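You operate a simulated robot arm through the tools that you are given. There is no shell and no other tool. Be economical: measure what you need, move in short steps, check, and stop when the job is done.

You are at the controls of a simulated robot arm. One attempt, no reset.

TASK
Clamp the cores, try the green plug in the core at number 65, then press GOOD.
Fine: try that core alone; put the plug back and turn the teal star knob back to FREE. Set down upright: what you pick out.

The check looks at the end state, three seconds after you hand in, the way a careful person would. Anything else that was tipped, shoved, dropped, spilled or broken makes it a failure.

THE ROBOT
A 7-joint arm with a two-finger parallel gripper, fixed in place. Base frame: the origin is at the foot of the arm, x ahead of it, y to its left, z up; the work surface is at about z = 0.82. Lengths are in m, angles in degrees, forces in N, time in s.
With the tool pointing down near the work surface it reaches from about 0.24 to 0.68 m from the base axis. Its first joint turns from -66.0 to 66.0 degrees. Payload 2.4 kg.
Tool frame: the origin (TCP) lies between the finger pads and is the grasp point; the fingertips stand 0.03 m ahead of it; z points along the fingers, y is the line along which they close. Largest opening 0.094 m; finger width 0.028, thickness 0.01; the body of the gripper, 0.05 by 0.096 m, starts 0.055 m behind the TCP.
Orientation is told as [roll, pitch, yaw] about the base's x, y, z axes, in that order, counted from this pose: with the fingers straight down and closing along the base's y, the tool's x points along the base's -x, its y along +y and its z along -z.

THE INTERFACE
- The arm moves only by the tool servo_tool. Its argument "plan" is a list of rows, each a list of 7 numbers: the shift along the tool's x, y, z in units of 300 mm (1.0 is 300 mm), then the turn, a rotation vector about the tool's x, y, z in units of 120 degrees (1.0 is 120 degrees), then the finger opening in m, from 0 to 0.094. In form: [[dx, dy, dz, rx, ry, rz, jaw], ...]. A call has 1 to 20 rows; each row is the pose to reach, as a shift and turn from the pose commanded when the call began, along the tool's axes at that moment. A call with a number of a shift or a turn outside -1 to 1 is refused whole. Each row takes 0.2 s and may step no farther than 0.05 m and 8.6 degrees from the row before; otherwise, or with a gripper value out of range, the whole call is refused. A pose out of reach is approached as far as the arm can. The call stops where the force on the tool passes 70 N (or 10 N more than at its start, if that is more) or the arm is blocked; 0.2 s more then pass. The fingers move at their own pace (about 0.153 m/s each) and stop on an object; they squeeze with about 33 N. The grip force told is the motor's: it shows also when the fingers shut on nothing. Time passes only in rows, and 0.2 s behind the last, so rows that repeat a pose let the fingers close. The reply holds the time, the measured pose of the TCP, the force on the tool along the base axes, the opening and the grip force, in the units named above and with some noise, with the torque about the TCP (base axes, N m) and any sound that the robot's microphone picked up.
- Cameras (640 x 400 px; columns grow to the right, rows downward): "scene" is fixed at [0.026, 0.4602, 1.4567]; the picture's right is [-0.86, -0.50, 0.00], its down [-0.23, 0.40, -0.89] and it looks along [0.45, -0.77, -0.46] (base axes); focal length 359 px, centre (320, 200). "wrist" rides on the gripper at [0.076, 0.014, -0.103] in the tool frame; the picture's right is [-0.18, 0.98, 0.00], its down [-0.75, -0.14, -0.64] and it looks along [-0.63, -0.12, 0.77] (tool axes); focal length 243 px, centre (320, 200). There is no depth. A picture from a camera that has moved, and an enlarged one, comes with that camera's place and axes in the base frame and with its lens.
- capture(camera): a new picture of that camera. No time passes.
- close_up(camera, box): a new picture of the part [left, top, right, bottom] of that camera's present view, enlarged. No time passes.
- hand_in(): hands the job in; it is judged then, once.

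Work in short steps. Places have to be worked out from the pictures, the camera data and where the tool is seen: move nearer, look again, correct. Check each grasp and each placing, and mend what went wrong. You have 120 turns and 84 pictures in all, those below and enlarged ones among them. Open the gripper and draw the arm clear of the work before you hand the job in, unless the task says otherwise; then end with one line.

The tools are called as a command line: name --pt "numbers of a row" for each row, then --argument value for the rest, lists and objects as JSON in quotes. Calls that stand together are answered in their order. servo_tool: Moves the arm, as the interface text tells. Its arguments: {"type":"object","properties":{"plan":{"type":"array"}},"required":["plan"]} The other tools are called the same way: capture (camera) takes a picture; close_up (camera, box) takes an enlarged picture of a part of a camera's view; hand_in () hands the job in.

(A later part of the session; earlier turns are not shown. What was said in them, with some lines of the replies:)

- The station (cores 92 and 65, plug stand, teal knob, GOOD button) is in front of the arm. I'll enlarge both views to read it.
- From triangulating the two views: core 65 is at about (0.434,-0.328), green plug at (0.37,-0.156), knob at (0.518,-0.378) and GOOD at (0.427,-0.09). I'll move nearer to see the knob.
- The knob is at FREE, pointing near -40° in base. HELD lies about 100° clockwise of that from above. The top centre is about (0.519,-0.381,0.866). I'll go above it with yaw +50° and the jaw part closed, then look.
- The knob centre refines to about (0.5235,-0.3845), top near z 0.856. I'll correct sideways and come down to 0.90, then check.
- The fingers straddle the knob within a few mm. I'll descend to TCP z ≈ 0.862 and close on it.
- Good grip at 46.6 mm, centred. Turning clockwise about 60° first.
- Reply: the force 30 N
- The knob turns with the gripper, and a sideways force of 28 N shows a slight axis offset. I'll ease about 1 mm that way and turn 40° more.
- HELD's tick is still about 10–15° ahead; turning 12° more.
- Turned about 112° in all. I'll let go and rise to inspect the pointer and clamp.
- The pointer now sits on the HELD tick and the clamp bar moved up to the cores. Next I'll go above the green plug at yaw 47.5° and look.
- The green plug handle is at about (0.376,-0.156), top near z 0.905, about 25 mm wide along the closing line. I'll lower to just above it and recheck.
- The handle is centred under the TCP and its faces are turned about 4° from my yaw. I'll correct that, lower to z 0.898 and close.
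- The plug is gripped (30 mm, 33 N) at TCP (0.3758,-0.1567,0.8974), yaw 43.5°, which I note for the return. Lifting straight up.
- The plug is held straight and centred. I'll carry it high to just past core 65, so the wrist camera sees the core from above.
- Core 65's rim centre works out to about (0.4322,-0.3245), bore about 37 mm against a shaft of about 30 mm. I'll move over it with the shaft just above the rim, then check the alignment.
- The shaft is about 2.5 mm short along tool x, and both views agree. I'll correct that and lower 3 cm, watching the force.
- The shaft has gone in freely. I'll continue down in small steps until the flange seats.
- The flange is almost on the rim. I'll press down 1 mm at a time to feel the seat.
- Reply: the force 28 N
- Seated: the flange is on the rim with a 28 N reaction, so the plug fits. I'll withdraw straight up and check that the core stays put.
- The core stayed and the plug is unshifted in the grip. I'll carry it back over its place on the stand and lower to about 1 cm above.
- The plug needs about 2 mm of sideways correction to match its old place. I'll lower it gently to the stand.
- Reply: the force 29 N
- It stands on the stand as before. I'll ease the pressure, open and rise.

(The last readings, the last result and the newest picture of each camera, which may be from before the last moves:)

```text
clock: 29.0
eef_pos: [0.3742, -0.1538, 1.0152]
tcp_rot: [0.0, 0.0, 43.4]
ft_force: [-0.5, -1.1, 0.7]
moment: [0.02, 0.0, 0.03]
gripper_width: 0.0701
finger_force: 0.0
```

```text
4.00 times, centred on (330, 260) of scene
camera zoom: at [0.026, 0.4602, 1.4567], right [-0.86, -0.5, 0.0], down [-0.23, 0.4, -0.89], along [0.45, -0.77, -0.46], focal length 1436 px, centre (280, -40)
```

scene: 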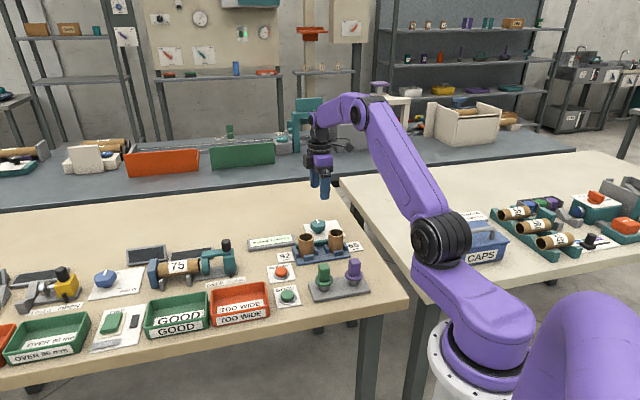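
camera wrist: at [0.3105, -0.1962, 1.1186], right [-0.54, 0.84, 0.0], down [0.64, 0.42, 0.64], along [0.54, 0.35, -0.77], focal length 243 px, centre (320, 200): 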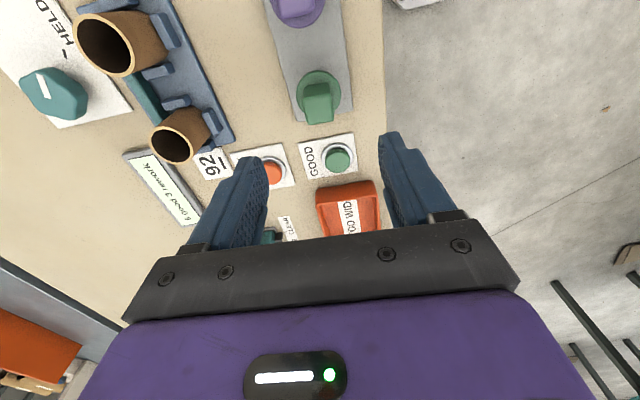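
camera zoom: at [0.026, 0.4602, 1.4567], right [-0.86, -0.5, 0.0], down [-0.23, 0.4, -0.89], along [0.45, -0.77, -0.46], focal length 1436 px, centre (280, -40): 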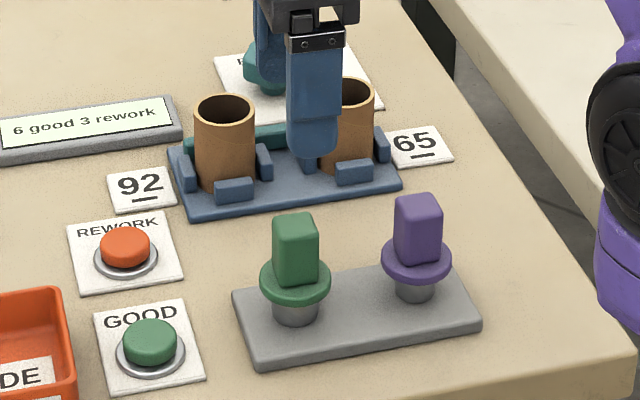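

The plug is back upright. GOOD is at about (0.433,-0.0885), top near 0.842. I'll close the fingers, move over it and look.

servo_tool --pt "-0.1 0.008 0 0 0 0 0.0" --pt "-0.2 0.016 0 0 0 0 0.0" --pt "-0.292 0.023 0 0 0 0 0.0" --pt "-0.292 0.023 0.15 0 0 0 0.0" --pt "-0.292 0.023 0.3 0 0 0 0.0" --pt "-0.292 0.023 0.3 0 0 0 0.0"

close_up --camera "wrist" --box '[200, 50, 460, 250]'

close_up --camera "scene" --box '[250, 210, 370, 310]'

```text
clock: 30.4
eef_pos: [0.4332, -0.0898, 0.926]
tcp_rot: [-0.1, 0.0, 43.5]
ft_force: [0.2, -0.2, 0.7]
moment: [-0.03, -0.04, -0.02]
gripper_width: 0.0
finger_force: 32.8
```

```text
2.00 times, centred on (330, 150) of wrist
camera zoom: at [0.3688, -0.1317, 1.0296], right [-0.54, 0.84, 0.0], down [0.64, 0.42, 0.64], along [0.54, 0.35, -0.77], focal length 485 px, centre (300, 300)
```

zoom: 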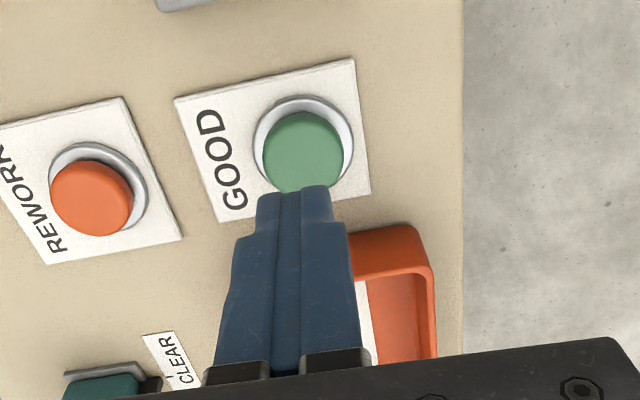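

```text
4.00 times, centred on (310, 260) of scene
camera zoom: at [0.026, 0.4602, 1.4567], right [-0.86, -0.5, 0.0], down [-0.23, 0.4, -0.89], along [0.45, -0.77, -0.46], focal length 1436 px, centre (360, -40)
```

zoom: 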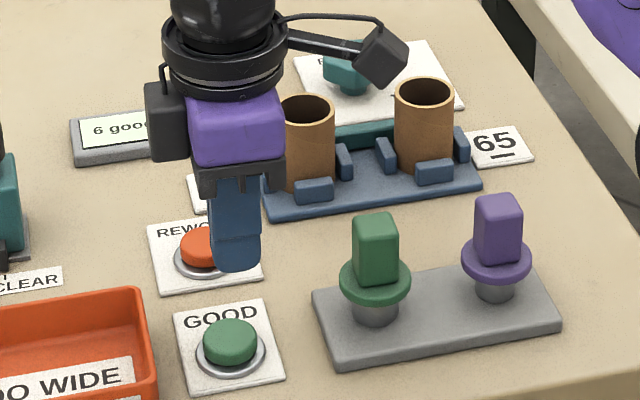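

Aligned within about 3 mm. I'll press down gradually.

servo_tool --pt "-0.0105 0.001 0.1 0 0 0 0.0" --pt "-0.0105 0.001 0.16 0 0 0 0.0" --pt "-0.0105 0.001 0.175 0 0 0 0.0" --pt "-0.0105 0.001 0.185 0 0 0 0.0" --pt "-0.0105 0.001 0.19 0 0 0 0.0"

close_up --camera "scene" --box '[250, 210, 370, 310]'

```text
clock: 31.6
eef_pos: [0.4351, -0.0891, 0.8677]
tcp_rot: [0.0, 0.0, 43.5]
ft_force: [-1.5, 0.5, 3.8]
moment: [0.03, 0.02, 0.04]
gripper_width: 0.0
finger_force: 33.0
heard: click
```

```text
4.00 times, centred on (310, 260) of scene
camera zoom: at [0.0259, 0.4602, 1.4567], right [-0.86, -0.5, 0.0], down [-0.23, 0.4, -0.89], along [0.45, -0.77, -0.46], focal length 1436 px, centre (360, -40)
```

zoom: 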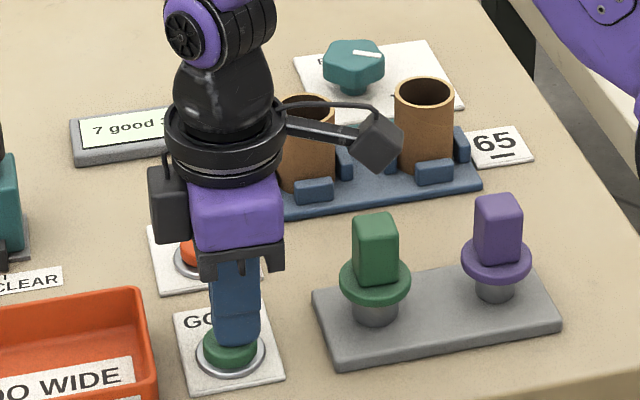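

GOOD clicked and the counter reads 7. I'll rise and go back over the knob at yaw -61.5°, matching its current position.

servo_tool --pt "0 0 -0.12 0 0 0 0.0" --pt "0 0 -0.25 0 0 0 0.0" --pt "0 0 -0.38 0 0 0 0.0" --pt "0 0 -0.45 0 0 0 0.0" --pt "0.0353 -0.0711 -0.45 0 0 0.0674 0.07" --pt "0.0706 -0.1422 -0.45 0 0 0.1348 0.07" --pt "0.1059 -0.2132 -0.45 0 0 0.2022 0.07" --pt "0.1412 -0.2843 -0.45 0 0 0.2695 0.07" --pt "0.1765 -0.3554 -0.45 0 0 0.3369 0.07" --pt "0.2118 -0.4265 -0.45 0 0 0.4043 0.07" --pt "0.2472 -0.4975 -0.45 0 0 0.4717 0.07" --pt "0.2825 -0.5686 -0.45 0 0 0.5391 0.07" --pt "0.3178 -0.6397 -0.45 0 0 0.6065 0.07" --pt "0.3531 -0.7108 -0.45 0 0 0.6738 0.07" --pt "0.3884 -0.7818 -0.45 0 0 0.7412 0.07" --pt "0.4237 -0.8529 -0.45 0 0 0.8086 0.07" --pt "0.459 -0.924 -0.45 0 0 0.876 0.07" --pt "0.459 -0.924 -0.45 0 0 0.876 0.07"

close_up --camera "wrist" --box '[200, 0, 440, 180]'

capture --camera "scene"

```text
clock: 35.4
eef_pos: [0.5254, -0.3856, 1.002]
tcp_rot: [0.0, 0.0, -61.7]
ft_force: [0.6, -0.9, 0.2]
moment: [0.01, 0.0, -0.01]
gripper_width: 0.0698
finger_force: 0.1
```

```text
2.22 times, centred on (320, 90) of wrist
camera zoom: at [0.5023, -0.3118, 1.1067], right [0.95, 0.3, 0.0], down [0.23, -0.73, 0.64], along [0.2, -0.61, -0.77], focal length 539 px, centre (320, 444)
```

zoom: 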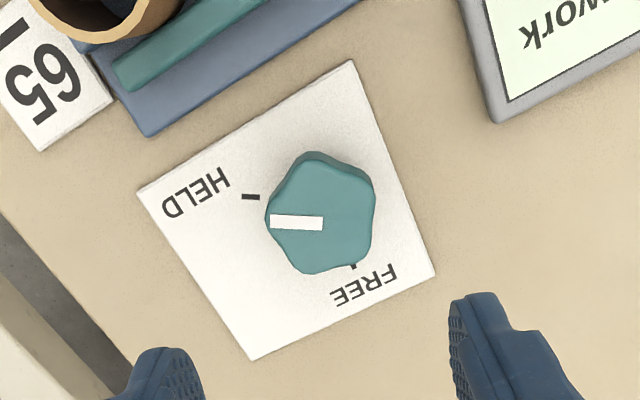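

```text
36 pictures are left
```

scene: 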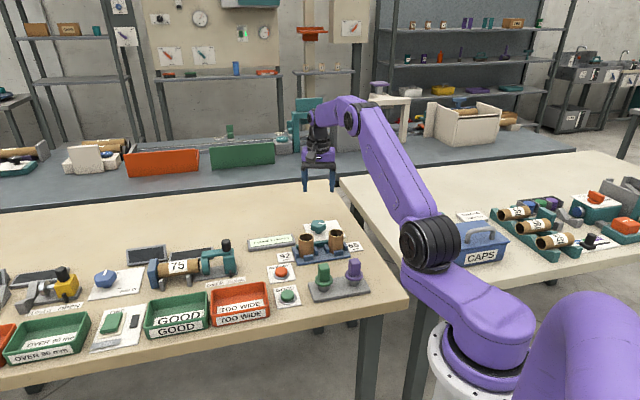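

Over the knob as before. I'll descend, grip and check the readings.

servo_tool --pt "0 0 0.12 0 0 0 0.07" --pt "0 0 0.24 0 0 0 0.07" --pt "0 0 0.36 0 0 0 0.07" --pt "0 0 0.465 0 0 0 0.07" --pt "0 0 0.465 0 0 0 0.03" --pt "0 0 0.465 0 0 0 0.03" --pt "0 0 0.465 0 0 0 0.03"

close_up --camera "wrist" --box '[200, 50, 460, 250]'

```text
clock: 37.0
eef_pos: [0.5273, -0.3843, 0.8617]
tcp_rot: [0.0, -0.1, -61.4]
ft_force: [10.2, 6.8, -6.3]
moment: [-1.19, -0.19, 0.03]
gripper_width: 0.0463
finger_force: 44.5
```

```text
2.00 times, centred on (330, 150) of wrist
camera zoom: at [0.502, -0.3102, 0.9661], right [0.95, 0.31, 0.0], down [0.24, -0.73, 0.64], along [0.2, -0.61, -0.77], focal length 485 px, centre (300, 300)
```

zoom: 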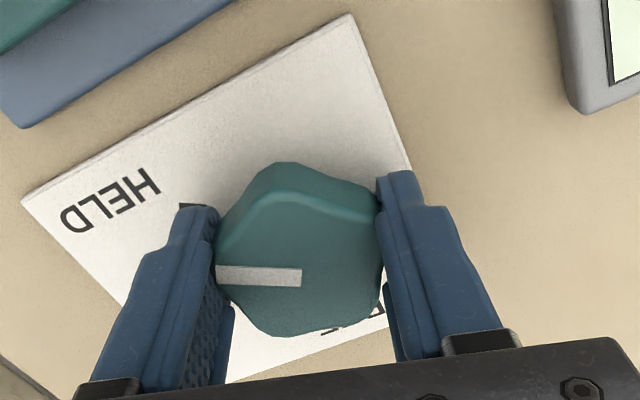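

Gripped identically. Turning counter-clockwise 56° first.

servo_tool --pt "0 0 0 0 0 -0.067 0.03" --pt "0 0 0 0 0 -0.134 0.03" --pt "0 0 0 0 0 -0.201 0.03" --pt "0 0 0 0 0 -0.268 0.03" --pt "0 0 0 0 0 -0.335 0.03" --pt "0 0 0 0 0 -0.402 0.03" --pt "0 0 0 0 0 -0.469 0.03"

```text
clock: 38.6
eef_pos: [0.5255, -0.385, 0.8629]
tcp_rot: [0.0, 0.2, -5.3]
ft_force: [1.2, 4.0, -17.2]
moment: [-0.78, 0.11, 0.02]
gripper_width: 0.0465
finger_force: 45.1
```

Forces are low. Turning the remaining 55° or so.

servo_tool --pt "0 0 0 0 0 -0.067 0.03" --pt "0 0 0 0 0 -0.134 0.03" --pt "0 0 0 0 0 -0.201 0.03" --pt "0 0 0 0 0 -0.268 0.03" --pt "0 0 0 0 0 -0.335 0.03" --pt "0 0 0 0 0 -0.402 0.03" --pt "0 0 0 0 0 -0.463 0.03" --pt "0 0 0 0 0 -0.463 0.03"

close_up --camera "wrist" --box '[200, 50, 460, 250]'

```text
clock: 40.4
eef_pos: [0.5255, -0.3881, 0.8627]
tcp_rot: [-0.2, 0.1, 50.3]
ft_force: [11.8, -25.4, -29.2]
moment: [0.62, 0.24, 0.02]
gripper_width: 0.0465
finger_force: 45.1
```

```text
2.00 times, centred on (330, 150) of wrist
camera zoom: at [0.4657, -0.4363, 0.9664], right [-0.64, 0.77, 0.0], down [0.59, 0.49, 0.64], along [0.5, 0.41, -0.77], focal length 485 px, centre (300, 300)
```

zoom: 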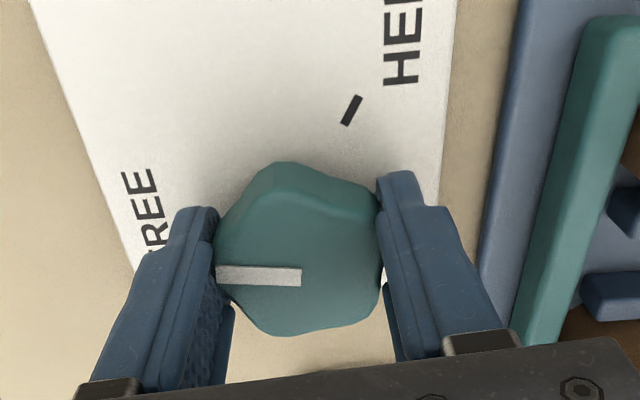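

The pointer seems about 5° short of its starting position, so I'll turn a little more. Then I'll release and look.

servo_tool --pt "0.0014 -0.003 0 0 0 -0.025 0.03" --pt "0.0014 -0.003 0 0 0 -0.05 0.03" --pt "0.0014 -0.003 0 0 0 -0.05 0.03" --pt "0.0014 -0.003 0 0 0 -0.05 0.07" --pt "0.0014 -0.003 0 0 0 -0.05 0.07" --pt "0.0014 -0.003 -0.12 0 0 -0.05 0.07" --pt "0.0014 -0.003 -0.27 0 0 -0.05 0.07" --pt "0.0014 -0.003 -0.42 0 0 -0.05 0.07" --pt "0.0014 -0.003 -0.457 0 0 -0.05 0.07"

close_up --camera "wrist" --box '[230, 20, 390, 140]'

close_up --camera "scene" --box '[290, 210, 370, 260]'

```text
clock: 42.4
eef_pos: [0.5248, -0.3855, 1.0012]
tcp_rot: [0.0, 0.0, 56.2]
ft_force: [-0.2, 0.4, -0.3]
moment: [0.0, -0.01, -0.01]
gripper_width: 0.0698
finger_force: 0.0
```

```text
3.33 times, centred on (310, 80) of wrist
camera zoom: at [0.471, -0.441, 1.1049], right [-0.71, 0.7, 0.0], down [0.54, 0.55, 0.64], along [0.45, 0.46, -0.77], focal length 809 px, centre (353, 600)
```

zoom: 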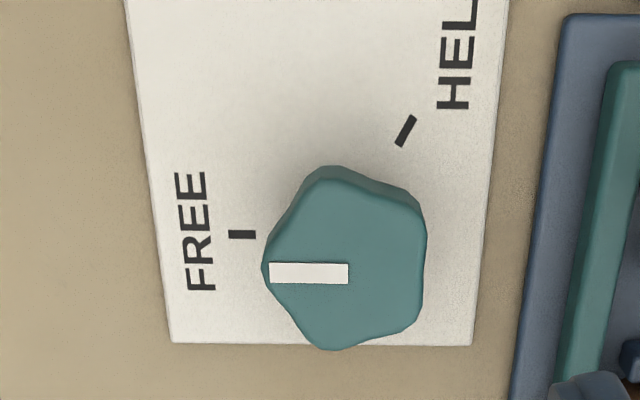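

```text
8.00 times, centred on (330, 235) of scene
camera zoom: at [0.026, 0.4602, 1.4567], right [-0.86, -0.5, 0.0], down [-0.23, 0.4, -0.89], along [0.45, -0.77, -0.46], focal length 2872 px, centre (240, -80)
```

zoom: 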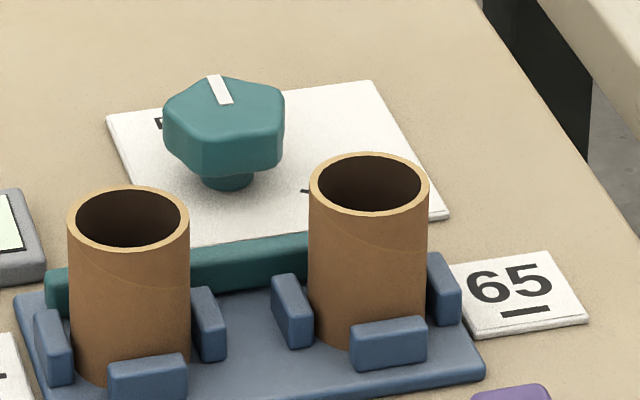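

The knob looks exactly as it did at the start (FREE) and the clamp bar has drawn back. I'll raise the arm clear and take a final look.

servo_tool --pt "0 0 -0.15 0 0 0 0.09" --pt "0 0 -0.3 0 0 0 0.09" --pt "0.05 0.05 -0.45 0 0 0 0.09" --pt "0.15 0.1 -0.55 0 0 0 0.09" --pt "0.25 0.15 -0.6 0 0 0 0.09" --pt "0.25 0.15 -0.6 0 0 0 0.09"

capture --camera "scene"

close_up --camera "scene" --box '[230, 200, 390, 310]'

```text
clock: 43.8
eef_pos: [0.4451, -0.4221, 1.1797]
tcp_rot: [0.1, 0.0, 56.2]
ft_force: [0.1, 0.4, 0.1]
moment: [0.01, -0.06, 0.01]
gripper_width: 0.0899
finger_force: 0.1
```

```text
31 pictures are left
```

scene: 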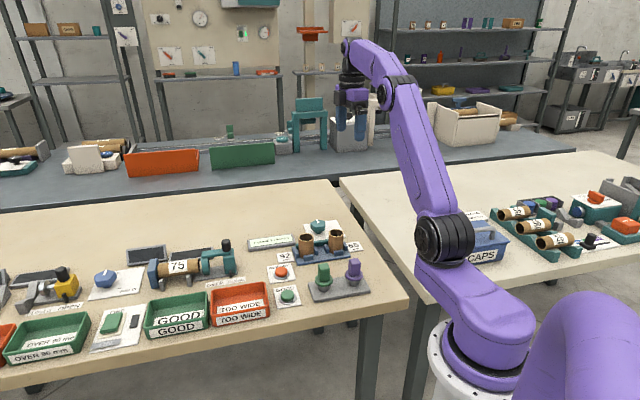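

```text
3.64 times, centred on (310, 255) of scene
camera zoom: at [0.026, 0.4602, 1.4567], right [-0.86, -0.5, 0.0], down [-0.23, 0.4, -0.89], along [0.45, -0.77, -0.46], focal length 1306 px, centre (356, 0)
```

zoom: 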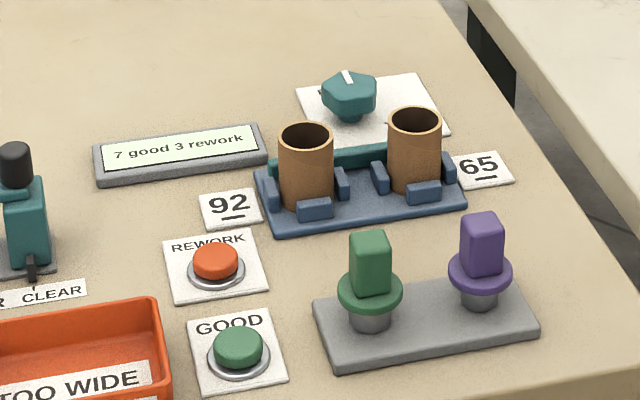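

The display reads 7 good 3 rework, the plug is back upright, the knob is at FREE and the arm is clear. Handing in.

hand_in

```text
The job is handed in.
```

I clamped the cores and tried the green plug in core 65 only; it went in freely until its flange sat on the rim. The plug is back upright on its stand, GOOD was pressed once (the counter went from 6 to 7), the knob is back at FREE, and the job is handed in.
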